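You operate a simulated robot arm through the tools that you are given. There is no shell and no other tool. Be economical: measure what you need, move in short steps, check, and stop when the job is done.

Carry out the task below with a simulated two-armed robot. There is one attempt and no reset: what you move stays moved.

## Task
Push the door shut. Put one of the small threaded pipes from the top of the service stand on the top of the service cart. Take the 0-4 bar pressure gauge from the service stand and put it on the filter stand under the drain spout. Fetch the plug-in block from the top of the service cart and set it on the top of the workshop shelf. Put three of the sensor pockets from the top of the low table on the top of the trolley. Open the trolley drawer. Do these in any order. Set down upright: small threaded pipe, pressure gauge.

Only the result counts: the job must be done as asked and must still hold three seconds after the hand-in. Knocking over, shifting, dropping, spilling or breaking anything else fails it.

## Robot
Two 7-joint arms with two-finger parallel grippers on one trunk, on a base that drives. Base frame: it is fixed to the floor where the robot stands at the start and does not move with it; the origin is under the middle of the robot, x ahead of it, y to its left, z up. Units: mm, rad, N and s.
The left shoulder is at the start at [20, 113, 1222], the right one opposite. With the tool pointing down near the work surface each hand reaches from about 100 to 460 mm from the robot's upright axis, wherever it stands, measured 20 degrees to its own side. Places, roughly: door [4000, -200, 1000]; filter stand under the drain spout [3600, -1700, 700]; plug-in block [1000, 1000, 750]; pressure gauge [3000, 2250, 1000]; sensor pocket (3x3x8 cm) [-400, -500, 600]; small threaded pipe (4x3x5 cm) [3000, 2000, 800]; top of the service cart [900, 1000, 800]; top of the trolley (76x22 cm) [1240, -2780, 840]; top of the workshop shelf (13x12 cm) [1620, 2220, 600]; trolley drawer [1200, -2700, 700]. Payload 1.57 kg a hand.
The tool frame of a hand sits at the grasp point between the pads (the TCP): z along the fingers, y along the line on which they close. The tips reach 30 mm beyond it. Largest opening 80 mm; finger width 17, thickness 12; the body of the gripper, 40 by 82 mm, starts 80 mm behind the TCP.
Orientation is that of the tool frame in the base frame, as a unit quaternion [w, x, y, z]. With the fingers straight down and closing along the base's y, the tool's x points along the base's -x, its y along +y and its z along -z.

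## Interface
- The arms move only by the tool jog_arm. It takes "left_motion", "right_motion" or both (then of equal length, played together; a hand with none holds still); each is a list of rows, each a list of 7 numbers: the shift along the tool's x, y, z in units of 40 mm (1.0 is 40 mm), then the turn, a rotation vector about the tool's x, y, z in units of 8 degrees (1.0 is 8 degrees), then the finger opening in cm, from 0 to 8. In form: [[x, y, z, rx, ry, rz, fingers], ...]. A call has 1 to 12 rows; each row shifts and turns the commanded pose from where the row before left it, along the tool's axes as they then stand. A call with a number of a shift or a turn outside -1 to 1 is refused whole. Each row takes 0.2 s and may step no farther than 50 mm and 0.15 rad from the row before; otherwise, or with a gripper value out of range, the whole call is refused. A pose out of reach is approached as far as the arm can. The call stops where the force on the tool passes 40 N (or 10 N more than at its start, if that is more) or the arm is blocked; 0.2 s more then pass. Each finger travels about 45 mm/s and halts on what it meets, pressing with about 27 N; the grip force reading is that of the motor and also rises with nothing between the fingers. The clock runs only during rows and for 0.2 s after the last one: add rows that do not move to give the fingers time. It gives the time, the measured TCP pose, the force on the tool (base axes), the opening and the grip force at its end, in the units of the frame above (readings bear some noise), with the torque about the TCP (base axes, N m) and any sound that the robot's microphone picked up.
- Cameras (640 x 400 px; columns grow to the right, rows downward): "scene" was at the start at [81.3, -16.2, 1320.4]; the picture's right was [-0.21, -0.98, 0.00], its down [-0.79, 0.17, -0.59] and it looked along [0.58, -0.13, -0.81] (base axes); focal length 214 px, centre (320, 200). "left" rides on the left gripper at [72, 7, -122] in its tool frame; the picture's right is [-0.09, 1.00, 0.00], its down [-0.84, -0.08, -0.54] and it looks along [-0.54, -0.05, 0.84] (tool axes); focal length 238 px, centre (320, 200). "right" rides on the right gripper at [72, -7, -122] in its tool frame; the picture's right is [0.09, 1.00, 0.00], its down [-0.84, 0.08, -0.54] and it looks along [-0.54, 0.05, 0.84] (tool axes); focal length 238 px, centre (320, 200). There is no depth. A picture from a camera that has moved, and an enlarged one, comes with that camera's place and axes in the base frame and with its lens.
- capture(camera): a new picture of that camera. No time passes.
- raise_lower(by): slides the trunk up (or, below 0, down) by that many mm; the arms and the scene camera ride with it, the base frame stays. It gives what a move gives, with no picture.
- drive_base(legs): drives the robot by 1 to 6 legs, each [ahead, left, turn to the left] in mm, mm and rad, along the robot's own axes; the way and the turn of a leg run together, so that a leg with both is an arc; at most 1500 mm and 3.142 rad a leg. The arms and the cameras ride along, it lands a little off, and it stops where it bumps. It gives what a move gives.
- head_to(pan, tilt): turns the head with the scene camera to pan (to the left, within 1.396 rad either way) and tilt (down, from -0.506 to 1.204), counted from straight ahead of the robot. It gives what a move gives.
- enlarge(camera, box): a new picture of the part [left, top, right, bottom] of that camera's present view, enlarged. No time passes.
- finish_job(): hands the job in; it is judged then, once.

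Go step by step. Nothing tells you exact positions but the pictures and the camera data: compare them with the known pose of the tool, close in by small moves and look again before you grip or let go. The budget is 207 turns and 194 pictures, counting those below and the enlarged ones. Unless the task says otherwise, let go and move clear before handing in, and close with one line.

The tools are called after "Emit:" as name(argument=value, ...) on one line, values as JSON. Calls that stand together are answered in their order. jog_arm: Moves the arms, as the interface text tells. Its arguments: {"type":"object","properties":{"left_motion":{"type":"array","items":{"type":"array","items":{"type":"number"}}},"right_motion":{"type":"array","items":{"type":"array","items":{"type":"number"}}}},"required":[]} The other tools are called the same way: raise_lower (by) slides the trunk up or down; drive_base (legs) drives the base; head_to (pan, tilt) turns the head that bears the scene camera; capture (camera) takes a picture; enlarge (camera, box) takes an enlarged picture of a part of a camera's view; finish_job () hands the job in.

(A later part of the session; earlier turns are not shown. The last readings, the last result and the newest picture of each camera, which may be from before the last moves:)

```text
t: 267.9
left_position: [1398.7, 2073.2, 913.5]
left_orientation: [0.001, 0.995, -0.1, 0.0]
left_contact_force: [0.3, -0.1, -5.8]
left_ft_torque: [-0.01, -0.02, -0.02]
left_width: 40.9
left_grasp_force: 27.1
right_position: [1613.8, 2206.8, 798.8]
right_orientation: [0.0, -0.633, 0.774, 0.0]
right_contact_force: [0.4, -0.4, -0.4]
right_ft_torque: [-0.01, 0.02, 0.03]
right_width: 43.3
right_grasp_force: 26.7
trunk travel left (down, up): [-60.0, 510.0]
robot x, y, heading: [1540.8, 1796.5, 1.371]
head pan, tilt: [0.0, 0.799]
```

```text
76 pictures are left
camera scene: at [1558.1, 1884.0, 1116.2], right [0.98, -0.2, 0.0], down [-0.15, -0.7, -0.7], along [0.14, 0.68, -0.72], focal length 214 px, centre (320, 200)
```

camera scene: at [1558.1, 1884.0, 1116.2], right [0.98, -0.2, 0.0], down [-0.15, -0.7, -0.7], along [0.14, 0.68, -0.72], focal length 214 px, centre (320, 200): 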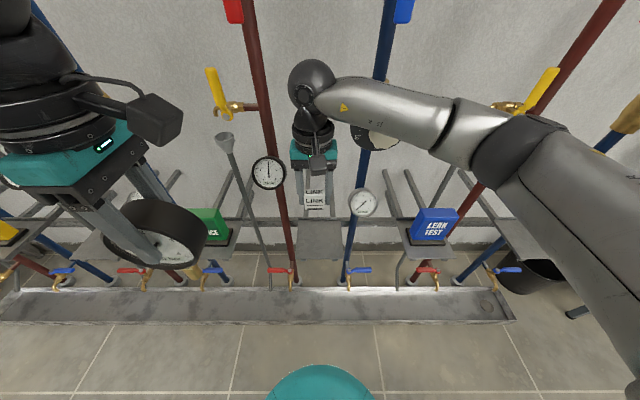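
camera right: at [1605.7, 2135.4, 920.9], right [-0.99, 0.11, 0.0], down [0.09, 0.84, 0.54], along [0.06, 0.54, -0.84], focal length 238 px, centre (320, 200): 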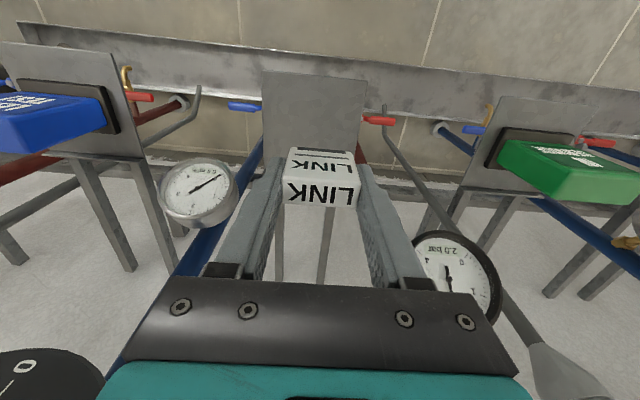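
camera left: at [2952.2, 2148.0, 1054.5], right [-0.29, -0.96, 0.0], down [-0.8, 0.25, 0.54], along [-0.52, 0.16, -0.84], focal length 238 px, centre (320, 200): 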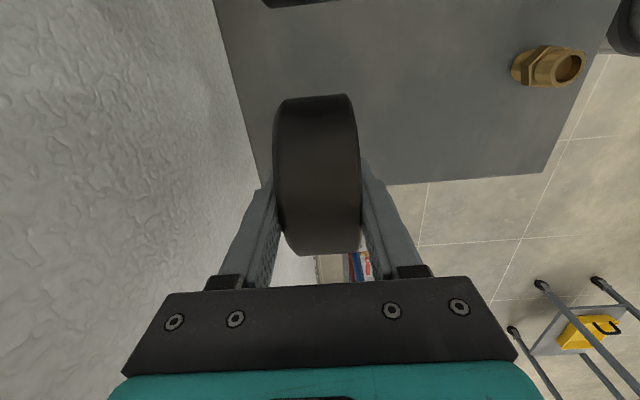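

Emit:
jog_arm(right_motion=[[0, 0, 0.9, 0, 0, 0, 2], [0, 0, 0.9, 0, 0, 0, 2], [0, 0, 0.9, 0, 0, 0, 2], [0, 0, 0.6, 0, 0, 0, 2]])

Emit:
capture(camera="right")

Emit:
enlarge(camera="scene", box=[230, 100, 430, 280])

```text
t: 268.9
left_position: [1399.1, 2073.9, 914.0]
left_orientation: [0.002, 0.995, -0.101, 0.0]
left_contact_force: [0.5, 0.5, -4.9]
left_ft_torque: [0.01, -0.01, -0.02]
left_width: 40.7
left_grasp_force: 27.1
right_position: [1612.9, 2206.1, 666.7]
right_orientation: [0.0, -0.634, 0.774, 0.001]
right_contact_force: [0.2, -0.2, -1.1]
right_ft_torque: [0.01, 0.0, 0.01]
right_width: 43.3
right_grasp_force: 26.9
trunk travel left (down, up): [-60.0, 510.0]
robot x, y, heading: [1536.2, 1792.7, 1.369]
head pan, tilt: [0.0, 0.799]
```

```text
75 pictures are left
camera right: at [1605.1, 2134.6, 789.4], right [-0.99, 0.11, 0.0], down [0.09, 0.83, 0.54], along [0.06, 0.54, -0.84], focal length 238 px, centre (320, 200)
```

right: 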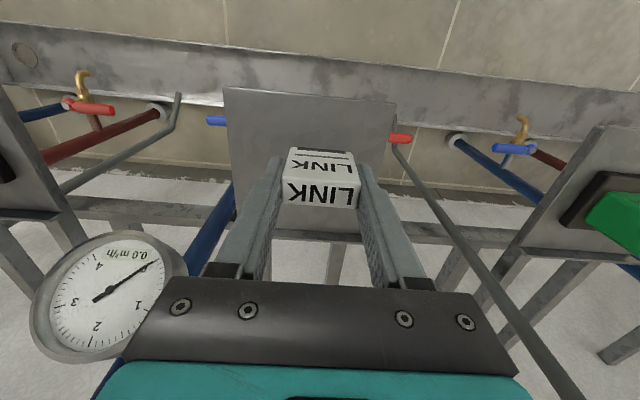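

```text
2.22 times, centred on (330, 190) of scene
camera zoom: at [1558.1, 1883.9, 1116.2], right [0.98, -0.2, 0.0], down [-0.15, -0.7, -0.7], along [0.14, 0.68, -0.72], focal length 477 px, centre (298, 222)
```

zoom: 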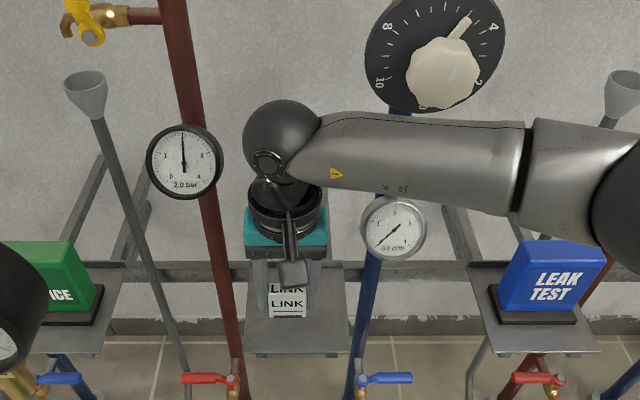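

Emit:
jog_arm(right_motion=[[0, 0, 0.4, 0, 0, 0, 2], [0, 0, 0.15, 0, 0, 0, 2]])

Emit:
jog_arm(right_motion=[[0, 0, 0.08, 0, 0, 0, 2]])

Emit:
jog_arm(right_motion=[[0, 0, 0.08, 0, 0, 0, 2]])

Emit:
capture(camera="right")

```text
t: 269.5
left_position: [1399.2, 2073.5, 913.1]
left_orientation: [0.001, 0.995, -0.101, 0.0]
left_contact_force: [-0.8, 0.7, -4.8]
left_ft_torque: [-0.03, -0.04, 0.02]
left_width: 40.9
left_grasp_force: 27.3
right_position: [1613.4, 2204.8, 644.5]
right_orientation: [0.0, -0.633, 0.774, 0.0]
right_contact_force: [0.0, 0.2, -0.8]
right_ft_torque: [0.0, -0.01, 0.0]
right_width: 43.2
right_grasp_force: 26.9
trunk travel left (down, up): [-60.0, 510.0]
robot x, y, heading: [1539.3, 1797.7, 1.368]
head pan, tilt: [0.0, 0.799]
```

```text
t: 269.9
left_position: [1398.8, 2073.1, 913.3]
left_orientation: [0.001, 0.995, -0.101, 0.0]
left_contact_force: [0.5, 0.5, -5.0]
left_ft_torque: [0.0, 0.02, -0.01]
left_width: 40.6
left_grasp_force: 27.5
right_position: [1612.6, 2206.3, 641.7]
right_orientation: [0.0, -0.633, 0.774, 0.001]
right_contact_force: [0.1, 0.2, -1.3]
right_ft_torque: [-0.01, 0.02, -0.01]
right_width: 43.2
right_grasp_force: 26.7
trunk travel left (down, up): [-60.0, 510.0]
robot x, y, heading: [1541.7, 1794.8, 1.367]
head pan, tilt: [0.0, 0.799]
```

```text
t: 270.3
left_position: [1398.3, 2073.2, 914.1]
left_orientation: [0.0, 0.995, -0.101, 0.0]
left_contact_force: [-0.6, -0.2, -4.1]
left_ft_torque: [-0.01, -0.02, -0.01]
left_width: 41.0
left_grasp_force: 27.3
right_position: [1613.9, 2205.1, 638.7]
right_orientation: [-0.001, -0.633, 0.774, 0.0]
right_contact_force: [-0.1, 0.4, -0.3]
right_ft_torque: [-0.01, 0.01, -0.01]
right_width: 43.2
right_grasp_force: 27.2
trunk travel left (down, up): [-60.0, 510.0]
robot x, y, heading: [1539.2, 1797.7, 1.367]
head pan, tilt: [0.0, 0.799]
```

```text
73 pictures are left
camera right: at [1604.9, 2133.9, 761.7], right [-0.99, 0.11, 0.0], down [0.09, 0.84, 0.54], along [0.06, 0.54, -0.84], focal length 238 px, centre (320, 200)
```

right: 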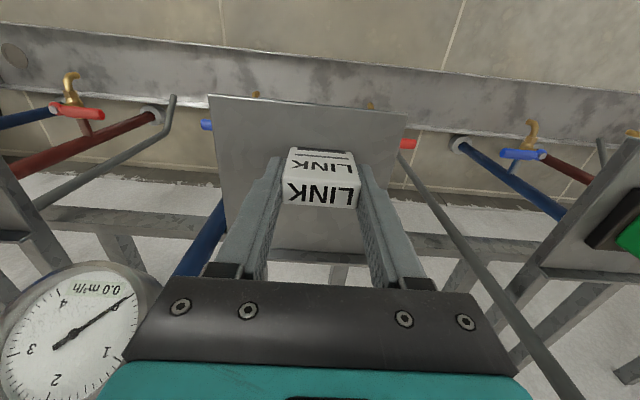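

Emit:
jog_arm(right_motion=[[0, 0, 0.1, 0, 0, 0, 2]])

Emit:
jog_arm(right_motion=[[0, 0, 0.1, 0, 0, 0, 2]])

Emit:
jog_arm(right_motion=[[0, 0, 0.1, 0, 0, 0, 2]])

```text
t: 270.7
left_position: [1400.1, 2071.8, 913.7]
left_orientation: [0.001, 0.995, -0.1, -0.001]
left_contact_force: [0.2, 0.4, -4.2]
left_ft_torque: [-0.03, -0.04, 0.01]
left_width: 40.8
left_grasp_force: 27.4
right_position: [1613.3, 2206.2, 637.4]
right_orientation: [0.001, -0.633, 0.774, 0.001]
right_contact_force: [2.5, -3.2, 18.0]
right_ft_torque: [-0.17, -0.15, 0.04]
right_width: 44.0
right_grasp_force: 26.2
trunk travel left (down, up): [-60.0, 510.0]
robot x, y, heading: [1540.4, 1793.2, 1.368]
head pan, tilt: [0.0, 0.799]
```

```text
t: 271.1
left_position: [1398.4, 2072.4, 914.4]
left_orientation: [0.0, 0.995, -0.101, 0.0]
left_contact_force: [1.3, -0.9, -4.3]
left_ft_torque: [-0.01, 0.01, 0.0]
left_width: 40.8
left_grasp_force: 26.8
right_position: [1613.5, 2206.5, 632.7]
right_orientation: [0.0, -0.633, 0.774, 0.001]
right_contact_force: [3.4, -0.3, 19.0]
right_ft_torque: [-0.02, -0.12, -0.05]
right_width: 43.5
right_grasp_force: 26.9
trunk travel left (down, up): [-60.0, 510.0]
robot x, y, heading: [1540.5, 1796.0, 1.368]
head pan, tilt: [0.0, 0.799]
```

```text
t: 271.5
left_position: [1398.4, 2072.4, 915.0]
left_orientation: [0.0, 0.995, -0.101, 0.0]
left_contact_force: [-0.8, 0.4, -3.9]
left_ft_torque: [-0.03, 0.01, 0.02]
left_width: 41.0
left_grasp_force: 27.2
right_position: [1613.7, 2206.6, 630.3]
right_orientation: [0.001, -0.632, 0.775, 0.002]
right_contact_force: [5.2, -4.8, 37.0]
right_ft_torque: [-0.46, -0.74, 0.01]
right_width: 43.4
right_grasp_force: 26.9
trunk travel left (down, up): [-60.0, 510.0]
robot x, y, heading: [1539.0, 1793.9, 1.362]
head pan, tilt: [0.0, 0.799]
```

Contact confirmed. I ease up, release, and lift away.

Emit:
jog_arm(right_motion=[[0, 0, -0.1, 0, 0, 0, 2], [0, 0, -0.03, 0, 0, 0, 4.8], [0, 0, 0, 0, 0, 0, 5.6], [0, 0, 0, 0, 0, 0, 5.6], [0, 0, 0, 0, 0, 0, 5.6], [0, 0, -0.6, 0, 0, 0, 5.6], [0, 0, -0.9, 0, 0, 0, 5.6], [0, 0, -0.9, 0, 0, 0, 5.6], [0, 0, -0.9, 0, 0, 0, 5.6], [0, 0, -0.9, 0, 0, 0, 5.6], [0.9, 0, -0.2, 0, 0, 0, 5.6]])

Emit:
capture(camera="right")

```text
t: 273.9
left_position: [1399.1, 2074.2, 913.1]
left_orientation: [0.001, 0.995, -0.101, 0.0]
left_contact_force: [0.0, 0.3, -4.6]
left_ft_torque: [-0.02, 0.02, 0.04]
left_width: 40.8
left_grasp_force: 27.0
right_position: [1605.8, 2170.1, 809.0]
right_orientation: [0.0, -0.634, 0.774, -0.001]
right_contact_force: [0.5, 0.2, 0.1]
right_ft_torque: [0.0, -0.01, 0.01]
right_width: 55.7
right_grasp_force: 0.0
trunk travel left (down, up): [-60.0, 510.0]
robot x, y, heading: [1539.5, 1789.5, 1.363]
head pan, tilt: [0.0, 0.799]
```

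```text
72 pictures are left
camera right: at [1596.9, 2097.9, 931.4], right [-0.99, 0.11, 0.0], down [0.09, 0.84, 0.54], along [0.06, 0.54, -0.84], focal length 238 px, centre (320, 200)
```

right: 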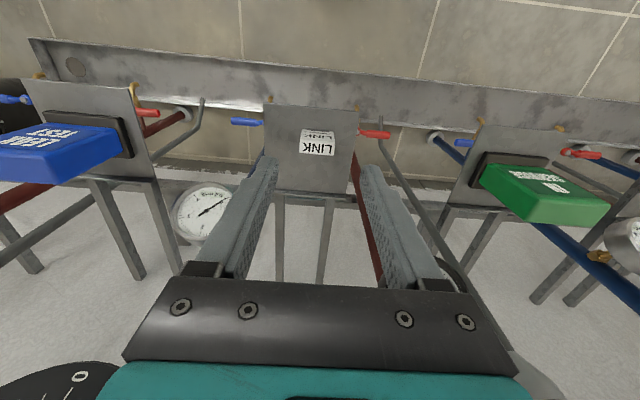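

The block stands on the plate. I retract, raise, and drive back to the low table for the third pocket.

Emit:
jog_arm(right_motion=[[0.9, 0, 0, 0, 0, 0, 8], [0.9, 0, 0, 0, 0, 0, 8]])

Emit:
raise_lower(by=215)

Emit:
drive_base(legs=[[-250, 0, 0], [0, 0, 1.73], [1190, 0, 0], [0, 0, 1.17], [1386, 0, 0], [0, 0, 0.173]])

Emit:
head_to(pan=0.0, tilt=0.8)

Emit:
capture(camera="scene")

```text
t: 274.5
left_position: [1398.3, 2073.0, 914.8]
left_orientation: [0.001, 0.995, -0.101, 0.0]
left_contact_force: [0.3, -0.4, -5.3]
left_ft_torque: [0.02, -0.02, -0.05]
left_width: 41.0
left_grasp_force: 26.9
right_position: [1591.4, 2098.3, 807.8]
right_orientation: [0.0, -0.633, 0.774, 0.0]
right_contact_force: [-0.9, 0.0, 1.0]
right_ft_torque: [0.03, -0.03, 0.01]
right_width: 80.0
right_grasp_force: 0.0
trunk travel left (down, up): [-60.0, 510.0]
robot x, y, heading: [1541.1, 1794.9, 1.365]
head pan, tilt: [0.0, 0.799]
```

```text
t: 276.8
left_position: [1398.8, 2072.7, 1128.3]
left_orientation: [0.002, 0.995, -0.102, 0.0]
left_contact_force: [1.5, -0.6, -4.5]
left_ft_torque: [0.04, 0.0, 0.06]
left_width: 41.1
left_grasp_force: 26.7
right_position: [1590.3, 2097.9, 1022.2]
right_orientation: [0.0, -0.633, 0.774, 0.0]
right_contact_force: [-0.9, -0.7, 0.3]
right_ft_torque: [-0.02, 0.02, -0.03]
right_width: 80.3
right_grasp_force: 0.0
trunk travel left (down, up): [-275.0, 295.0]
robot x, y, heading: [1538.8, 1796.5, 1.367]
head pan, tilt: [0.0, 0.799]
```

```text
t: 298.5
left_position: [-140.1, 53.3, 1128.5]
left_orientation: [0.001, 0.129, 0.992, 0.001]
left_contact_force: [0.3, -0.7, -4.3]
left_ft_torque: [-0.04, -0.01, -0.02]
left_width: 41.1
left_grasp_force: 26.7
right_position: [-333.5, 38.6, 1023.7]
right_orientation: [0.0, 0.791, 0.612, 0.0]
right_contact_force: [-0.2, 0.7, 0.4]
right_ft_torque: [0.0, 0.04, 0.0]
right_width: 79.9
right_grasp_force: 0.1
trunk travel left (down, up): [-275.0, 295.0]
robot x, y, heading: [-265.8, 335.1, -1.831]
head pan, tilt: [0.0, 0.799]
```

```text
t: 299.1
left_position: [-140.2, 53.8, 1127.9]
left_orientation: [0.0, 0.129, 0.992, 0.001]
left_contact_force: [0.7, 0.0, -4.7]
left_ft_torque: [-0.02, 0.03, 0.01]
left_width: 41.0
left_grasp_force: 27.0
right_position: [-332.8, 38.4, 1022.0]
right_orientation: [0.0, 0.791, 0.612, 0.0]
right_contact_force: [-0.6, 0.4, 0.8]
right_ft_torque: [0.0, -0.03, 0.04]
right_width: 79.8
right_grasp_force: 0.1
trunk travel left (down, up): [-275.0, 295.0]
robot x, y, heading: [-266.4, 338.3, -1.832]
head pan, tilt: [0.0, 0.799]
```

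```text
71 pictures are left
camera scene: at [-289.6, 249.9, 1331.2], right [-0.97, 0.26, 0.0], down [0.18, 0.69, -0.7], along [-0.18, -0.67, -0.72], focal length 214 px, centre (320, 200)
```

scene: 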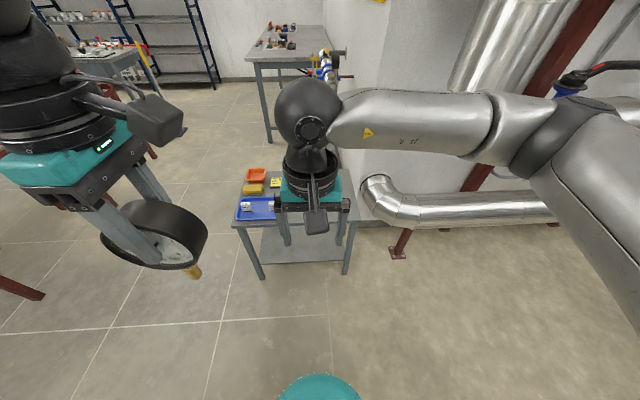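

Emit:
drive_base(legs=[[437, -18, -0.013]])

Emit:
raise_lower(by=-250)

Emit:
capture(camera="right")

```text
t: 301.8
left_position: [-279.4, -369.3, 1129.2]
left_orientation: [0.001, 0.136, 0.991, 0.001]
left_contact_force: [-0.5, -1.3, -4.9]
left_ft_torque: [0.0, 0.02, -0.03]
left_width: 41.0
left_grasp_force: 27.2
right_position: [-471.6, -381.8, 1022.6]
right_orientation: [0.001, 0.795, 0.606, -0.001]
right_contact_force: [0.1, -0.6, -0.6]
right_ft_torque: [-0.02, 0.05, -0.02]
right_width: 80.0
right_grasp_force: 0.1
trunk travel left (down, up): [-275.0, 295.0]
robot x, y, heading: [-399.3, -85.7, -1.843]
head pan, tilt: [0.0, 0.799]
```

```text
t: 304.4
left_position: [-278.8, -369.1, 879.6]
left_orientation: [0.0, 0.135, 0.991, 0.001]
left_contact_force: [0.0, 0.8, -4.4]
left_ft_torque: [-0.02, 0.01, 0.01]
left_width: 40.7
left_grasp_force: 27.3
right_position: [-472.1, -381.2, 772.5]
right_orientation: [0.0, 0.796, 0.606, 0.0]
right_contact_force: [-0.7, -0.4, 0.3]
right_ft_torque: [0.01, -0.04, -0.01]
right_width: 79.7
right_grasp_force: 0.1
trunk travel left (down, up): [-25.0, 545.0]
robot x, y, heading: [-400.0, -82.5, -1.845]
head pan, tilt: [0.0, 0.799]
```

```text
70 pictures are left
camera right: at [-459.7, -310.5, 895.8], right [0.98, -0.18, 0.0], down [-0.15, -0.83, 0.54], along [-0.09, -0.53, -0.84], focal length 238 px, centre (320, 200)
```

right: 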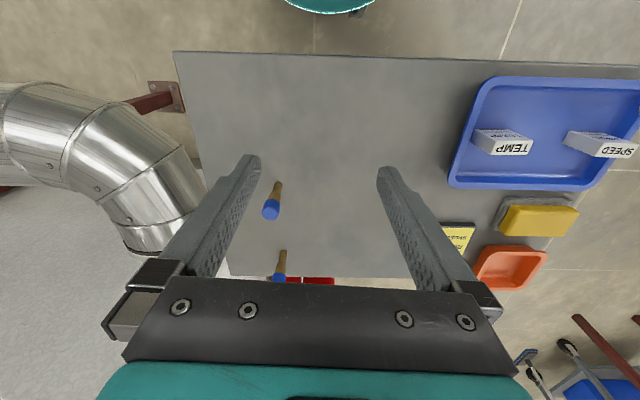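

Emit:
jog_arm(right_motion=[[-0.92, -0.447, 0.3, 0, 0, 0, 8], [-0.92, -0.447, 0.3, 0, 0, 0, 8], [-0.92, -0.447, 0.3, 0, 0, 0, 8]])

Emit:
capture(camera="right")

```text
t: 305.2
left_position: [-278.7, -368.5, 878.2]
left_orientation: [0.0, 0.135, 0.991, 0.002]
left_contact_force: [0.6, 0.2, -4.9]
left_ft_torque: [0.01, 0.03, 0.02]
left_width: 40.6
left_grasp_force: 27.0
right_position: [-553.0, -474.1, 735.6]
right_orientation: [0.0, 0.795, 0.607, 0.0]
right_contact_force: [0.9, -0.6, -0.2]
right_ft_torque: [0.01, 0.03, -0.01]
right_width: 80.0
right_grasp_force: 0.0
trunk travel left (down, up): [-25.0, 545.0]
robot x, y, heading: [-399.6, -84.6, -1.844]
head pan, tilt: [0.0, 0.799]
```

```text
69 pictures are left
camera right: at [-540.8, -402.6, 859.0], right [0.98, -0.17, 0.0], down [-0.15, -0.83, 0.54], along [-0.09, -0.53, -0.84], focal length 238 px, centre (320, 200)
```

right: 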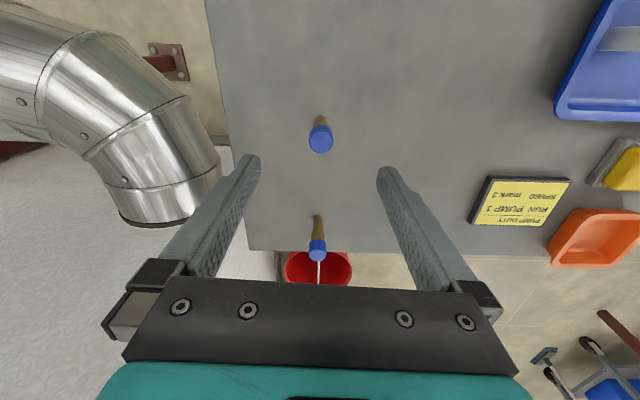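

Emit:
jog_arm(right_motion=[[0, 0, 0.9, 0, 0, 0, 8], [0, 0, 0.9, 0, 0, 0, 8], [0, 0, 0.78, 0, 0, 0, 8], [0, 0, 0, 0, 0, 0, 5], [0, 0, 0, 0, 0, 0, 2], [0, 0, 0, 0, 0, 0, 1], [0, 0, 0, 0, 0, 0, 1], [0, 0, 0, 0, 0, 0, 1]])

Emit:
jog_arm(right_motion=[[0, 0, -0.95, 0, 0, 0, 1], [0, 0, -0.95, 0, 0, 0, 1], [0, 0, -0.95, 0, 0, 0, 1], [0, 0, -0.95, 0, 0, 0, 1], [0.5, 0, -0.9, 0, 0, 0, 1], [0.9, 0, -0.3, 0, 0, 0, 1], [0.9, 0, 0, 0, 0, 0, 1]])

Emit:
capture(camera="right")

```text
t: 307.0
left_position: [-278.9, -369.5, 879.1]
left_orientation: [0.0, 0.136, 0.991, 0.001]
left_contact_force: [-0.2, 0.6, -4.8]
left_ft_torque: [0.02, 0.01, -0.02]
left_width: 40.9
left_grasp_force: 27.2
right_position: [-553.2, -474.6, 634.2]
right_orientation: [0.001, 0.795, 0.606, 0.001]
right_contact_force: [0.1, 1.1, -0.1]
right_ft_torque: [0.04, -0.02, -0.02]
right_width: 20.8
right_grasp_force: 25.5
trunk travel left (down, up): [-25.0, 545.0]
robot x, y, heading: [-399.5, -86.7, -1.842]
head pan, tilt: [0.0, 0.799]
```

```text
t: 308.6
left_position: [-279.1, -369.3, 876.8]
left_orientation: [0.0, 0.136, 0.991, 0.001]
left_contact_force: [-0.2, -0.1, -3.9]
left_ft_torque: [0.01, 0.02, 0.0]
left_width: 41.0
left_grasp_force: 26.7
right_position: [-528.3, -383.6, 833.0]
right_orientation: [0.0, 0.796, 0.605, 0.0]
right_contact_force: [-0.1, 0.0, -0.8]
right_ft_torque: [-0.03, 0.02, 0.02]
right_width: 20.6
right_grasp_force: 27.6
trunk travel left (down, up): [-25.0, 545.0]
robot x, y, heading: [-400.0, -82.2, -1.845]
head pan, tilt: [0.0, 0.799]
```

```text
68 pictures are left
camera right: at [-515.9, -313.3, 956.2], right [0.98, -0.18, 0.0], down [-0.15, -0.83, 0.54], along [-0.1, -0.53, -0.84], focal length 238 px, centre (320, 200)
```

right: 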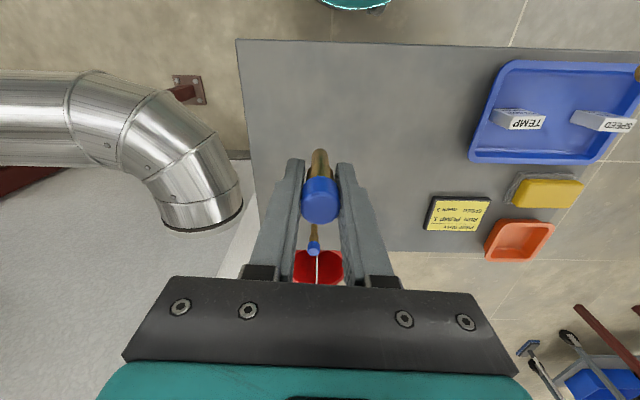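

Third pocket held. I raise everything and drive to the trolley's left end.

Emit:
raise_lower(by=250)

Emit:
drive_base(legs=[[-250, 0, 0], [0, 0, 1.556], [555, 0, 0], [0, 0, -1.257], [1000, 0, 0], [1000, 0, 0]])

Emit:
jog_arm(left_motion=[[0, 0, -0.9, 0, 0, 0, 2.5], [0, 0, -0.7, 0, 0, 0, 2.5]])

Emit:
head_to(pan=0.3, tilt=0.6)

Emit:
capture(camera="scene")

```text
t: 311.2
left_position: [-277.7, -368.7, 1129.0]
left_orientation: [0.0, 0.136, 0.991, 0.001]
left_contact_force: [0.0, -0.5, -4.7]
left_ft_torque: [0.02, 0.04, 0.03]
left_width: 40.9
left_grasp_force: 26.5
right_position: [-527.6, -384.7, 1082.9]
right_orientation: [0.0, 0.796, 0.606, 0.0]
right_contact_force: [0.5, 0.6, 0.0]
right_ft_torque: [-0.02, 0.01, -0.02]
right_width: 20.5
right_grasp_force: 27.2
trunk travel left (down, up): [-275.0, 295.0]
robot x, y, heading: [-399.0, -81.1, -1.849]
head pan, tilt: [0.0, 0.799]
```

```text
t: 332.2
left_position: [445.6, -2225.8, 1127.7]
left_orientation: [0.0, -0.012, 1.0, 0.001]
left_contact_force: [0.1, 0.5, -5.3]
left_ft_torque: [0.01, 0.01, -0.01]
left_width: 40.9
left_grasp_force: 27.2
right_position: [213.3, -2312.9, 1083.8]
right_orientation: [0.0, 0.697, 0.717, 0.0]
right_contact_force: [-0.4, 0.2, -1.5]
right_ft_torque: [-0.02, 0.0, 0.0]
right_width: 20.5
right_grasp_force: 27.1
trunk travel left (down, up): [-275.0, 295.0]
robot x, y, heading: [247.5, -1985.8, -1.545]
head pan, tilt: [0.0, 0.799]
```

```text
t: 332.9
left_position: [445.6, -2225.1, 1193.7]
left_orientation: [0.0, -0.012, 1.0, 0.001]
left_contact_force: [-0.6, 0.3, -4.4]
left_ft_torque: [-0.01, 0.03, 0.01]
left_width: 40.8
left_grasp_force: 27.4
right_position: [212.2, -2312.8, 1083.2]
right_orientation: [0.0, 0.697, 0.717, 0.0]
right_contact_force: [0.1, 1.0, -0.8]
right_ft_torque: [0.0, 0.01, 0.01]
right_width: 20.4
right_grasp_force: 26.4
trunk travel left (down, up): [-275.0, 295.0]
robot x, y, heading: [245.1, -1988.2, -1.547]
head pan, tilt: [0.0, 0.799]
```

```text
t: 333.6
left_position: [447.3, -2225.6, 1192.8]
left_orientation: [-0.001, -0.012, 1.0, 0.001]
left_contact_force: [-1.0, 0.3, -4.6]
left_ft_torque: [0.0, 0.04, -0.01]
left_width: 40.9
left_grasp_force: 27.1
right_position: [212.1, -2312.8, 1082.2]
right_orientation: [0.0, 0.697, 0.717, -0.001]
right_contact_force: [0.1, 0.4, -0.6]
right_ft_torque: [0.01, 0.03, -0.01]
right_width: 20.5
right_grasp_force: 26.9
trunk travel left (down, up): [-275.0, 295.0]
robot x, y, heading: [246.1, -1986.2, -1.557]
head pan, tilt: [0.3, 0.6]
```

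```text
67 pictures are left
camera scene: at [273.9, -2081.0, 1348.0], right [-0.95, -0.32, 0.0], down [-0.18, 0.54, -0.82], along [0.26, -0.78, -0.57], focal length 214 px, centre (320, 200)
```

scene: 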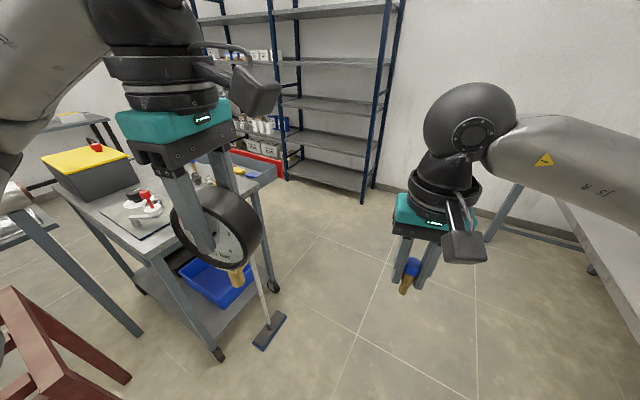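

Emit:
drive_base(legs=[[0, 0, 0.35], [875, 0, 0], [0, 0, 1.377]])

Emit:
head_to(pan=0.0, tilt=0.75)

Emit:
capture(camera="scene")

Emit:
capture(camera="right")

```text
t: 338.2
left_position: [762.4, -2773.2, 1193.6]
left_orientation: [0.0, -0.185, 0.983, 0.002]
left_contact_force: [-0.7, 0.0, -5.0]
left_ft_torque: [0.01, 0.0, -0.01]
left_width: 40.6
left_grasp_force: 27.3
right_position: [571.0, -2934.5, 1082.4]
right_orientation: [0.0, 0.562, 0.827, 0.0]
right_contact_force: [0.0, -0.3, -1.1]
right_ft_torque: [-0.01, -0.01, -0.01]
right_width: 20.5
right_grasp_force: 26.8
trunk travel left (down, up): [-275.0, 295.0]
robot x, y, heading: [490.2, -2615.6, -1.197]
head pan, tilt: [0.3, 0.6]
stopped in leg 2: the robot was blocked; the commanded pose is now the measured one
```

```text
t: 339.0
left_position: [762.8, -2772.2, 1194.3]
left_orientation: [0.0, -0.185, 0.983, 0.002]
left_contact_force: [0.3, 0.3, -4.8]
left_ft_torque: [-0.02, 0.0, 0.01]
left_width: 41.1
left_grasp_force: 26.8
right_position: [570.9, -2934.4, 1082.3]
right_orientation: [0.0, 0.561, 0.828, 0.0]
right_contact_force: [0.2, 0.0, -1.0]
right_ft_torque: [-0.02, 0.03, 0.04]
right_width: 20.5
right_grasp_force: 26.8
trunk travel left (down, up): [-275.0, 295.0]
robot x, y, heading: [490.1, -2616.5, -1.2]
head pan, tilt: [0.0, 0.75]
```

```text
66 pictures are left
camera scene: at [525.4, -2703.5, 1335.2], right [-0.93, -0.36, 0.0], down [-0.25, 0.64, -0.73], along [0.27, -0.68, -0.68], focal length 214 px, centre (320, 200)
```

scene: 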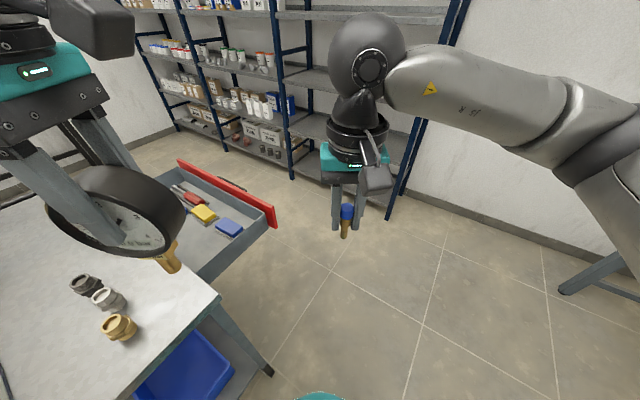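

```text
65 pictures are left
camera right: at [538.1, -2869.8, 1206.1], right [0.89, 0.45, 0.0], down [0.38, -0.75, 0.54], along [0.25, -0.48, -0.84], focal length 238 px, centre (320, 200)
```

right: 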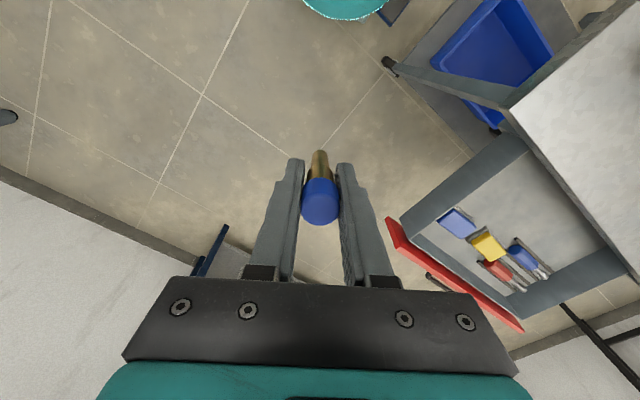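

The base was blocked, perhaps by the mop. I look at it.

Emit:
head_to(pan=1.1, tilt=1.0)

Emit:
capture(camera="scene")

```text
t: 340.4
left_position: [761.7, -2772.0, 1194.2]
left_orientation: [0.0, -0.186, 0.983, 0.001]
left_contact_force: [0.2, 0.4, -4.6]
left_ft_torque: [0.02, 0.01, 0.03]
left_width: 41.0
left_grasp_force: 27.0
right_position: [571.0, -2934.3, 1082.7]
right_orientation: [-0.001, 0.561, 0.828, 0.0]
right_contact_force: [0.4, -0.6, -0.7]
right_ft_torque: [-0.05, -0.01, 0.03]
right_width: 20.3
right_grasp_force: 26.9
trunk travel left (down, up): [-275.0, 295.0]
robot x, y, heading: [496.4, -2615.4, -1.198]
head pan, tilt: [1.1, 1.0]
```

```text
64 pictures are left
camera scene: at [564.5, -2633.3, 1316.1], right [-0.1, -0.99, 0.0], down [-0.84, 0.08, -0.54], along [0.54, -0.05, -0.84], focal length 214 px, centre (320, 200)
```

scene: 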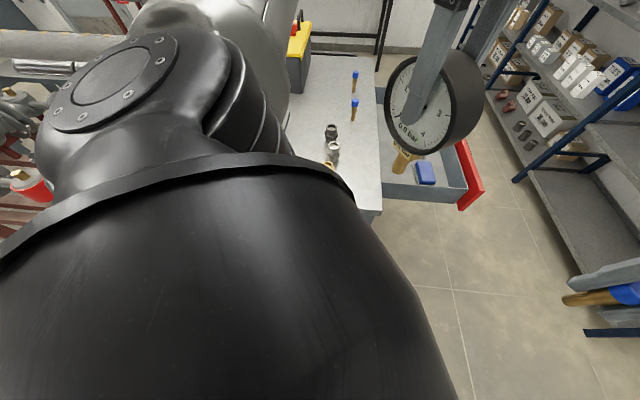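

Emit:
drive_base(legs=[[-250, 0, 0]])

Emit:
head_to(pan=0.55, tilt=0.8)

Emit:
capture(camera="scene")

```text
t: 342.2
left_position: [673.2, -2542.0, 1193.6]
left_orientation: [0.0, -0.187, 0.982, 0.0]
left_contact_force: [0.2, -0.2, -4.4]
left_ft_torque: [-0.01, 0.02, 0.0]
left_width: 40.8
left_grasp_force: 26.9
right_position: [481.3, -2704.0, 1083.2]
right_orientation: [0.0, 0.561, 0.828, 0.0]
right_contact_force: [0.4, -0.3, 0.1]
right_ft_torque: [0.0, 0.02, 0.02]
right_width: 20.4
right_grasp_force: 27.4
trunk travel left (down, up): [-275.0, 295.0]
robot x, y, heading: [405.6, -2384.9, -1.197]
head pan, tilt: [1.1, 1.0]
```

```text
t: 343.1
left_position: [673.7, -2542.2, 1192.9]
left_orientation: [0.0, -0.187, 0.982, 0.001]
left_contact_force: [0.3, -0.2, -5.3]
left_ft_torque: [0.05, 0.01, -0.03]
left_width: 40.8
left_grasp_force: 26.7
right_position: [482.0, -2705.1, 1083.7]
right_orientation: [0.0, 0.56, 0.828, 0.0]
right_contact_force: [0.0, 0.0, -0.8]
right_ft_torque: [0.0, -0.01, -0.02]
right_width: 20.6
right_grasp_force: 27.1
trunk travel left (down, up): [-275.0, 295.0]
robot x, y, heading: [403.2, -2393.1, -1.201]
head pan, tilt: [0.55, 0.799]
```

```text
63 pictures are left
camera scene: at [470.0, -2445.4, 1331.2], right [-0.6, -0.8, 0.0], down [-0.57, 0.43, -0.7], along [0.56, -0.42, -0.72], focal length 214 px, centre (320, 200)
```

scene: 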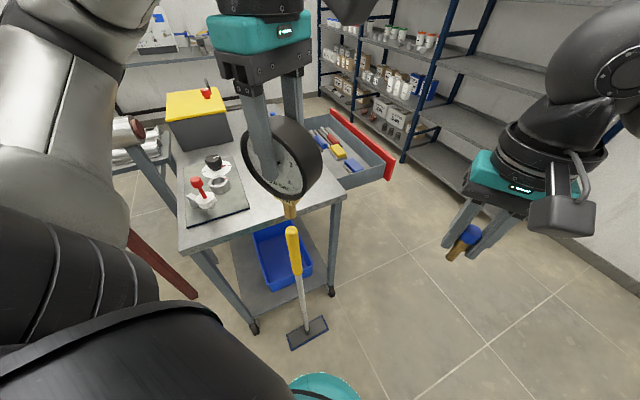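

The mop still stands exactly where it was. I take a wider path around it.

Emit:
drive_base(legs=[[0, 0, -0.603], [316, 0, 0], [0, 0, 1.16], [250, 0, 0], [0, 0, 0.85]])

Emit:
head_to(pan=0.0, tilt=0.75)

Emit:
capture(camera="scene")

Emit:
capture(camera="right")

```text
t: 353.4
left_position: [728.6, -2600.6, 1193.6]
left_orientation: [0.001, 0.777, -0.629, -0.001]
left_contact_force: [-0.4, 0.2, -4.7]
left_ft_torque: [0.0, 0.0, 0.0]
left_width: 41.0
left_grasp_force: 27.7
right_position: [858.0, -2816.3, 1083.5]
right_orientation: [0.0, -0.107, 0.994, 0.0]
right_contact_force: [-0.7, -0.8, -0.6]
right_ft_torque: [-0.02, -0.03, 0.0]
right_width: 20.5
right_grasp_force: 27.2
trunk travel left (down, up): [-275.0, 295.0]
robot x, y, heading: [533.3, -2845.3, 0.211]
head pan, tilt: [0.55, 0.799]
```

```text
t: 354.4
left_position: [728.8, -2601.3, 1192.6]
left_orientation: [0.0, 0.778, -0.629, 0.0]
left_contact_force: [0.2, 0.0, -4.0]
left_ft_torque: [-0.02, 0.02, 0.01]
left_width: 40.9
left_grasp_force: 27.2
right_position: [859.5, -2815.0, 1082.3]
right_orientation: [0.0, -0.107, 0.994, 0.0]
right_contact_force: [0.0, 0.2, 0.4]
right_ft_torque: [0.0, -0.02, 0.0]
right_width: 20.5
right_grasp_force: 27.2
trunk travel left (down, up): [-275.0, 295.0]
robot x, y, heading: [533.2, -2840.9, 0.207]
head pan, tilt: [0.0, 0.75]
```

```text
62 pictures are left
camera scene: at [622.5, -2823.9, 1335.2], right [0.21, -0.98, 0.0], down [-0.67, -0.14, -0.73], along [0.72, 0.15, -0.68], focal length 214 px, centre (320, 200)
```

scene: 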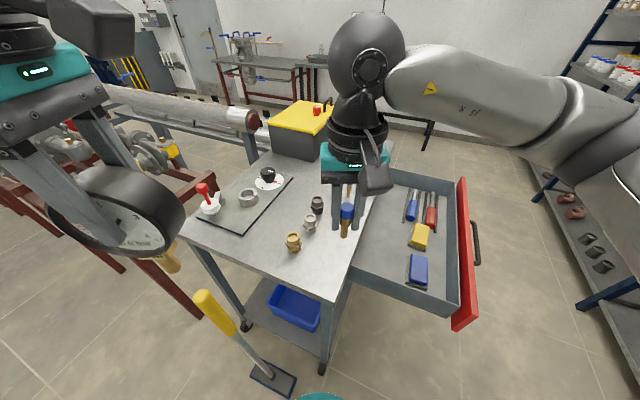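

```text
61 pictures are left
camera right: at [789.3, -2837.5, 1206.1], right [-0.3, 0.95, 0.0], down [0.8, 0.25, 0.54], along [0.52, 0.16, -0.84], focal length 238 px, centre (320, 200)
```

right: 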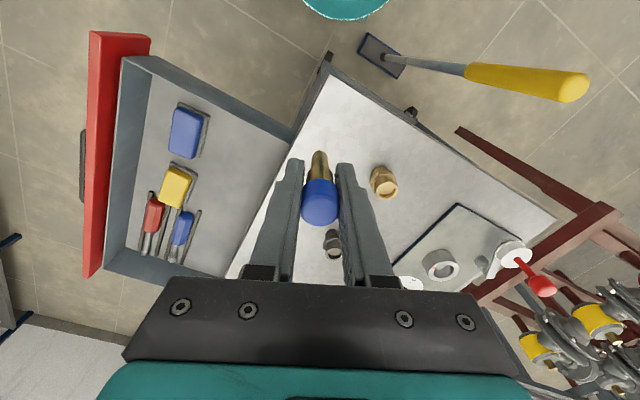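

Emit:
jog_arm(right_motion=[[-0.454, 0.087, 0.9, 0, 0, 0, 1], [-0.454, 0.087, 0.9, 0, 0, 0, 1], [-0.454, 0.087, 0.9, 0, 0, 0, 1], [-0.454, 0.087, 0.9, 0, 0, 0, 1]])

Emit:
capture(camera="right")

```text
t: 355.4
left_position: [729.4, -2601.2, 1193.3]
left_orientation: [0.001, 0.778, -0.628, 0.0]
left_contact_force: [-0.1, 0.9, -5.0]
left_ft_torque: [0.01, 0.02, -0.01]
left_width: 40.9
left_grasp_force: 27.3
right_position: [926.2, -2783.7, 938.0]
right_orientation: [0.0, -0.108, 0.994, 0.0]
right_contact_force: [-0.1, 0.5, -0.9]
right_ft_torque: [0.02, 0.02, -0.01]
right_width: 20.5
right_grasp_force: 27.2
trunk travel left (down, up): [-275.0, 295.0]
robot x, y, heading: [533.8, -2840.9, 0.204]
head pan, tilt: [0.0, 0.75]
```

```text
60 pictures are left
camera right: at [857.9, -2807.7, 1060.6], right [-0.3, 0.95, 0.0], down [0.8, 0.26, 0.54], along [0.52, 0.16, -0.84], focal length 238 px, centre (320, 200)
```

right: 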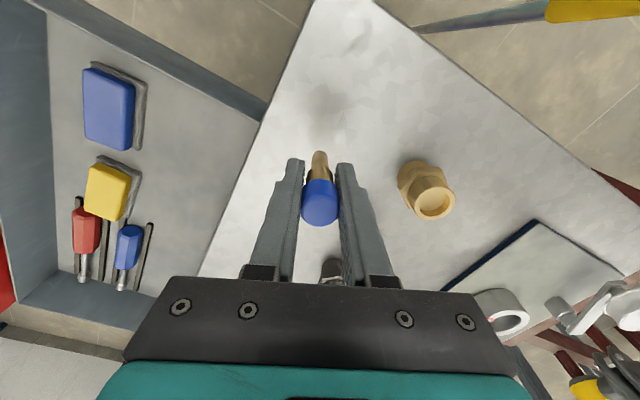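

Emit:
jog_arm(right_motion=[[0, 0, 0.45, 0, 0, 0, 1], [0, 0, 0.3, 0, 0, 0, 1]])

Emit:
jog_arm(right_motion=[[0, 0, 0.08, 0, 0, 0, 1]])

Emit:
jog_arm(right_motion=[[0, 0, 0.06, 0, 0, 0, 1]])

```text
t: 356.0
left_position: [730.4, -2601.3, 1194.1]
left_orientation: [0.001, 0.778, -0.629, 0.0]
left_contact_force: [-0.5, 0.0, -4.1]
left_ft_torque: [-0.02, -0.02, 0.0]
left_width: 40.8
left_grasp_force: 26.9
right_position: [927.7, -2785.8, 908.7]
right_orientation: [-0.001, -0.107, 0.994, 0.0]
right_contact_force: [-0.1, -1.0, -0.6]
right_ft_torque: [-0.02, -0.02, 0.03]
right_width: 20.5
right_grasp_force: 27.2
trunk travel left (down, up): [-275.0, 295.0]
robot x, y, heading: [532.6, -2844.1, 0.205]
head pan, tilt: [0.0, 0.75]
```

```text
t: 356.4
left_position: [730.9, -2601.3, 1193.6]
left_orientation: [0.001, 0.777, -0.629, 0.0]
left_contact_force: [-0.3, -0.6, -5.3]
left_ft_torque: [-0.01, -0.01, 0.02]
left_width: 40.8
left_grasp_force: 27.2
right_position: [926.4, -2787.0, 905.0]
right_orientation: [0.0, -0.108, 0.994, -0.001]
right_contact_force: [-0.4, 0.3, -0.9]
right_ft_torque: [0.02, -0.01, 0.0]
right_width: 20.5
right_grasp_force: 26.9
trunk travel left (down, up): [-275.0, 295.0]
robot x, y, heading: [532.3, -2842.4, 0.208]
head pan, tilt: [0.0, 0.75]
```

```text
t: 356.8
left_position: [729.1, -2599.9, 1193.0]
left_orientation: [0.0, 0.778, -0.628, -0.001]
left_contact_force: [-0.7, 0.3, -5.0]
left_ft_torque: [-0.02, 0.01, 0.01]
left_width: 41.0
left_grasp_force: 26.7
right_position: [927.6, -2785.8, 902.8]
right_orientation: [0.0, -0.107, 0.994, 0.0]
right_contact_force: [0.1, -0.9, 1.3]
right_ft_torque: [-0.04, 0.0, 0.0]
right_width: 20.9
right_grasp_force: 26.7
trunk travel left (down, up): [-275.0, 295.0]
robot x, y, heading: [532.2, -2844.8, 0.209]
head pan, tilt: [0.0, 0.75]
```

Just touching. One more small step, then release and lift.

Emit:
jog_arm(right_motion=[[0, 0, 0.04, 0, 0, 0, 1], [0, 0, 0, 0, 0, 0, 3], [0, 0, 0, 0, 0, 0, 5], [0, 0, 0, 0, 0, 0, 5], [0, 0, 0, 0, 0, 0, 5], [0, 0, -0.6, 0, 0, 0, 5], [0, 0, -0.9, 0, 0, 0, 5], [0, 0, -0.9, 0, 0, 0, 5], [0, 0, -0.9, 0, 0, 0, 5], [0, 0, -0.9, 0, 0, 0, 5], [0.9, 0, 0, 0, 0, 0, 5]])

Emit:
capture(camera="right")

```text
t: 359.2
left_position: [728.3, -2601.4, 1192.0]
left_orientation: [0.001, 0.778, -0.628, 0.0]
left_contact_force: [0.0, -0.5, -5.1]
left_ft_torque: [0.0, -0.04, -0.04]
left_width: 41.0
left_grasp_force: 26.8
right_position: [890.7, -2792.8, 1071.0]
right_orientation: [0.0, -0.106, 0.994, -0.001]
right_contact_force: [-0.1, 0.4, 0.1]
right_ft_torque: [0.03, -0.02, 0.0]
right_width: 49.8
right_grasp_force: 0.1
trunk travel left (down, up): [-275.0, 295.0]
robot x, y, heading: [534.0, -2842.3, 0.208]
head pan, tilt: [0.0, 0.75]
```

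```text
59 pictures are left
camera right: at [821.7, -2815.5, 1193.8], right [-0.3, 0.95, 0.0], down [0.8, 0.25, 0.54], along [0.52, 0.16, -0.84], focal length 238 px, centre (320, 200)
```

right: 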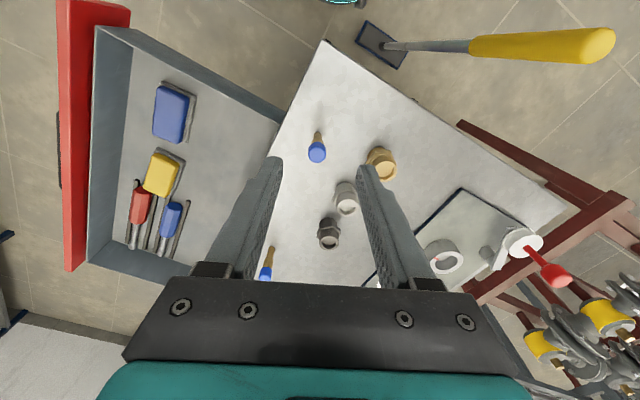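

All three pockets are on the trolley. Now I carry the gauge round to the filter stand.

Emit:
drive_base(legs=[[0, 0, -1.694], [781, 0, 0], [0, 0, 1.627], [1000, 0, 0], [565, 0, 0], [0, 0, 0.985]])

Emit:
drive_base(legs=[[1250, 0, 0]])

Emit:
head_to(pan=-0.5, tilt=0.4)

Emit:
capture(camera="scene")

```text
t: 367.4
left_position: [817.1, -3836.5, 1193.2]
left_orientation: [0.001, -0.045, 0.999, 0.001]
left_contact_force: [0.5, 0.3, -6.1]
left_ft_torque: [-0.01, 0.04, 0.03]
left_width: 41.0
left_grasp_force: 27.3
right_position: [606.4, -3972.6, 1070.2]
right_orientation: [0.0, 0.671, 0.742, 0.0]
right_contact_force: [-0.3, 0.0, 0.2]
right_ft_torque: [0.04, 0.0, 0.0]
right_width: 50.0
right_grasp_force: 0.1
trunk travel left (down, up): [-275.0, 295.0]
robot x, y, heading: [598.3, -3609.8, -1.48]
head pan, tilt: [0.0, 0.75]
stopped in leg 2: the robot was blocked; the commanded pose is now the measured one
```

```text
t: 368.3
left_position: [818.0, -3836.6, 1194.3]
left_orientation: [0.0, -0.045, 0.999, 0.001]
left_contact_force: [0.1, -0.3, -4.1]
left_ft_torque: [-0.03, 0.0, -0.04]
left_width: 40.9
left_grasp_force: 27.5
right_position: [606.6, -3972.5, 1069.5]
right_orientation: [0.0, 0.67, 0.742, 0.0]
right_contact_force: [-0.5, 0.6, 0.6]
right_ft_torque: [0.01, -0.01, 0.0]
right_width: 50.0
right_grasp_force: 0.2
trunk travel left (down, up): [-275.0, 295.0]
robot x, y, heading: [599.4, -3614.4, -1.487]
head pan, tilt: [0.0, 0.75]
stopped in leg 1: the robot was blocked; the commanded pose is now the measured one
```

```text
t: 369.2
left_position: [818.4, -3837.8, 1192.6]
left_orientation: [0.0, -0.046, 0.999, 0.0]
left_contact_force: [-0.4, 0.7, -4.2]
left_ft_torque: [0.02, 0.02, 0.04]
left_width: 40.6
left_grasp_force: 26.9
right_position: [606.8, -3972.6, 1071.8]
right_orientation: [0.0, 0.67, 0.742, -0.001]
right_contact_force: [-0.3, 0.6, 0.3]
right_ft_torque: [-0.02, 0.02, 0.01]
right_width: 50.1
right_grasp_force: 0.0
trunk travel left (down, up): [-275.0, 295.0]
robot x, y, heading: [601.6, -3612.7, -1.482]
head pan, tilt: [-0.499, 0.4]
```

```text
58 pictures are left
camera scene: at [565.4, -3706.2, 1366.7], right [-0.92, 0.4, 0.0], down [0.16, 0.35, -0.92], along [-0.37, -0.85, -0.39], focal length 214 px, centre (320, 200)
```

scene: 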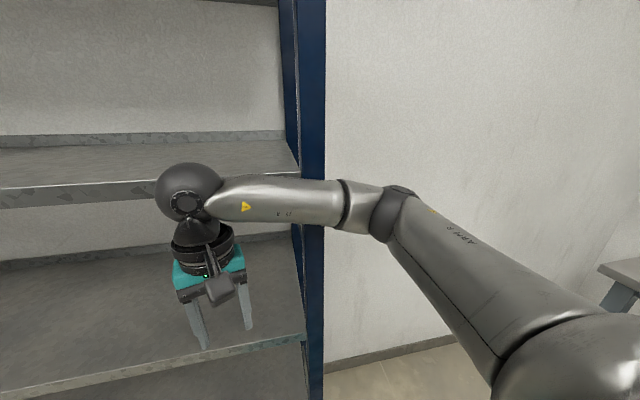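

The right arm touched the rack; I back off and take the lane with more clearance.

Emit:
drive_base(legs=[[-110, 0, 0], [0, 0, 1.418], [893, 0, 0], [0, 0, 0.355], [731, 0, 0], [0, 0, 0.852]])

Emit:
head_to(pan=0, tilt=0.4)

Emit:
capture(camera="scene")

```text
t: 385.0
left_position: [2108.2, -3071.8, 1191.8]
left_orientation: [0.001, 0.976, -0.216, 0.0]
left_contact_force: [0.8, -0.3, -4.1]
left_ft_torque: [0.0, -0.01, 0.0]
left_width: 41.1
left_grasp_force: 26.8
right_position: [2359.2, -3059.7, 1068.0]
right_orientation: [-0.001, -0.542, 0.84, -0.001]
right_contact_force: [-0.1, 0.1, -0.3]
right_ft_torque: [-0.03, 0.0, 0.03]
right_width: 49.9
right_grasp_force: 0.0
trunk travel left (down, up): [-275.0, 295.0]
robot x, y, heading: [2180.6, -3372.2, 1.133]
head pan, tilt: [-0.499, 0.4]
```

```text
t: 385.9
left_position: [2108.3, -3071.1, 1192.2]
left_orientation: [0.001, 0.976, -0.216, 0.0]
left_contact_force: [0.0, -0.3, -5.3]
left_ft_torque: [-0.01, -0.02, -0.01]
left_width: 40.8
left_grasp_force: 26.6
right_position: [2359.1, -3060.7, 1067.9]
right_orientation: [-0.001, -0.543, 0.84, -0.002]
right_contact_force: [-0.3, 0.1, 0.4]
right_ft_torque: [-0.02, 0.04, 0.01]
right_width: 50.1
right_grasp_force: 0.0
trunk travel left (down, up): [-275.0, 295.0]
robot x, y, heading: [2183.4, -3371.9, 1.135]
head pan, tilt: [0.0, 0.4]
```

```text
57 pictures are left
camera scene: at [2225.6, -3282.3, 1366.3], right [0.91, -0.43, 0.0], down [-0.17, -0.35, -0.92], along [0.39, 0.83, -0.39], focal length 214 px, centre (320, 200)
```

scene: 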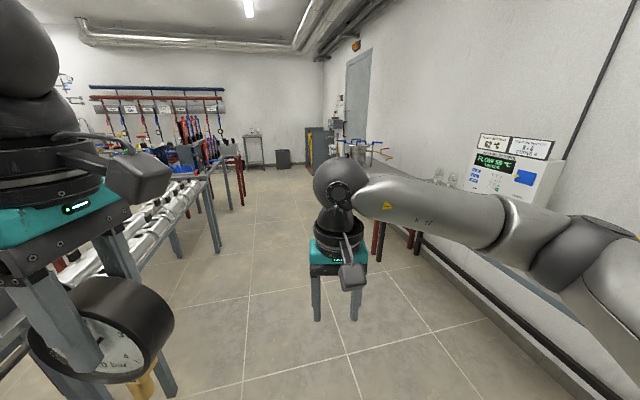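

Emit:
drive_base(legs=[[1250, 0, 0], [0, 0, -0.6]])

Emit:
head_to(pan=0, tilt=0.5)

Emit:
capture(camera="scene")

```text
t: 393.9
left_position: [2832.9, -1957.3, 1191.3]
left_orientation: [0.002, 0.866, -0.5, -0.002]
left_contact_force: [0.0, 0.6, -4.8]
left_ft_torque: [-0.02, -0.02, -0.01]
left_width: 40.9
left_grasp_force: 26.9
right_position: [3042.7, -2092.4, 1068.0]
right_orientation: [-0.001, -0.265, 0.964, 0.0]
right_contact_force: [1.0, -0.4, 0.7]
right_ft_torque: [0.03, -0.02, 0.0]
right_width: 50.0
right_grasp_force: 0.1
trunk travel left (down, up): [-275.0, 295.0]
robot x, y, heading: [2717.5, -2247.4, 0.529]
head pan, tilt: [0.0, 0.4]
```

```text
t: 394.6
left_position: [2831.6, -1958.9, 1192.6]
left_orientation: [0.002, 0.866, -0.5, -0.001]
left_contact_force: [1.0, 0.2, -5.0]
left_ft_torque: [-0.01, 0.0, -0.04]
left_width: 40.8
left_grasp_force: 26.9
right_position: [3041.6, -2091.5, 1068.6]
right_orientation: [-0.002, -0.264, 0.964, -0.001]
right_contact_force: [0.1, -0.1, 0.0]
right_ft_torque: [0.0, 0.0, 0.01]
right_width: 50.0
right_grasp_force: 0.1
trunk travel left (down, up): [-275.0, 295.0]
robot x, y, heading: [2716.0, -2248.0, 0.518]
head pan, tilt: [0.0, 0.499]
```

```text
56 pictures are left
camera scene: at [2805.2, -2198.4, 1357.2], right [0.5, -0.87, 0.0], down [-0.41, -0.24, -0.88], along [0.76, 0.44, -0.48], focal length 214 px, centre (320, 200)
```

scene: 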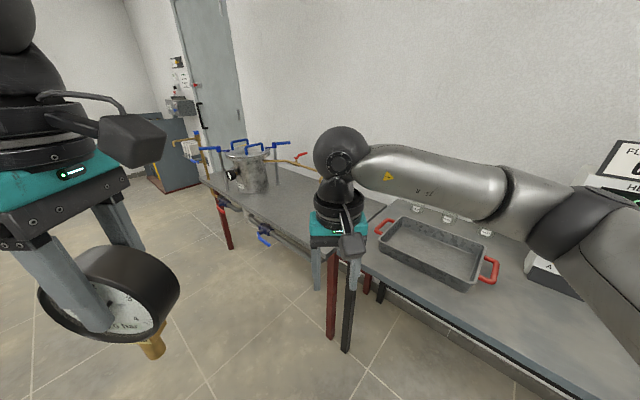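

Emit:
jog_arm(right_motion=[[0.9, -0.3, 0, 0, 0, 0, 5], [0.9, -0.3, 0, 0, 0, 0, 5], [0, -0.9, 0, 0, 0, 0, 5], [0, -0.9, 0, 0, 0, 0, 5], [0, -0.9, 0, 0, 0, 0, 5]])

Emit:
enlarge(camera="scene", box=[170, 120, 390, 290])

```text
t: 395.8
left_position: [2831.6, -1958.5, 1192.2]
left_orientation: [0.002, 0.866, -0.5, -0.002]
left_contact_force: [-0.3, -0.2, -3.8]
left_ft_torque: [0.0, -0.02, -0.03]
left_width: 41.0
left_grasp_force: 26.5
right_position: [3048.2, -2242.7, 1069.4]
right_orientation: [-0.002, -0.265, 0.964, -0.001]
right_contact_force: [-0.6, -0.3, -0.3]
right_ft_torque: [-0.01, -0.02, -0.01]
right_width: 49.9
right_grasp_force: 0.1
trunk travel left (down, up): [-275.0, 295.0]
robot x, y, heading: [2720.5, -2247.2, 0.52]
head pan, tilt: [0.0, 0.499]
```

```text
2.35 times, centred on (280, 205) of scene
camera zoom: at [2805.3, -2199.2, 1357.2], right [0.5, -0.87, 0.0], down [-0.42, -0.24, -0.88], along [0.76, 0.44, -0.48], focal length 505 px, centre (414, 188)
```

zoom: 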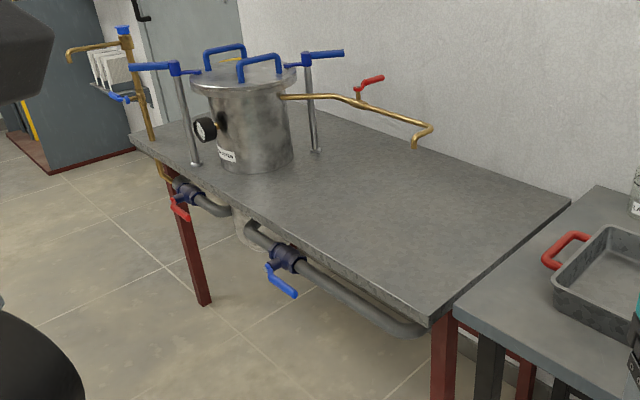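

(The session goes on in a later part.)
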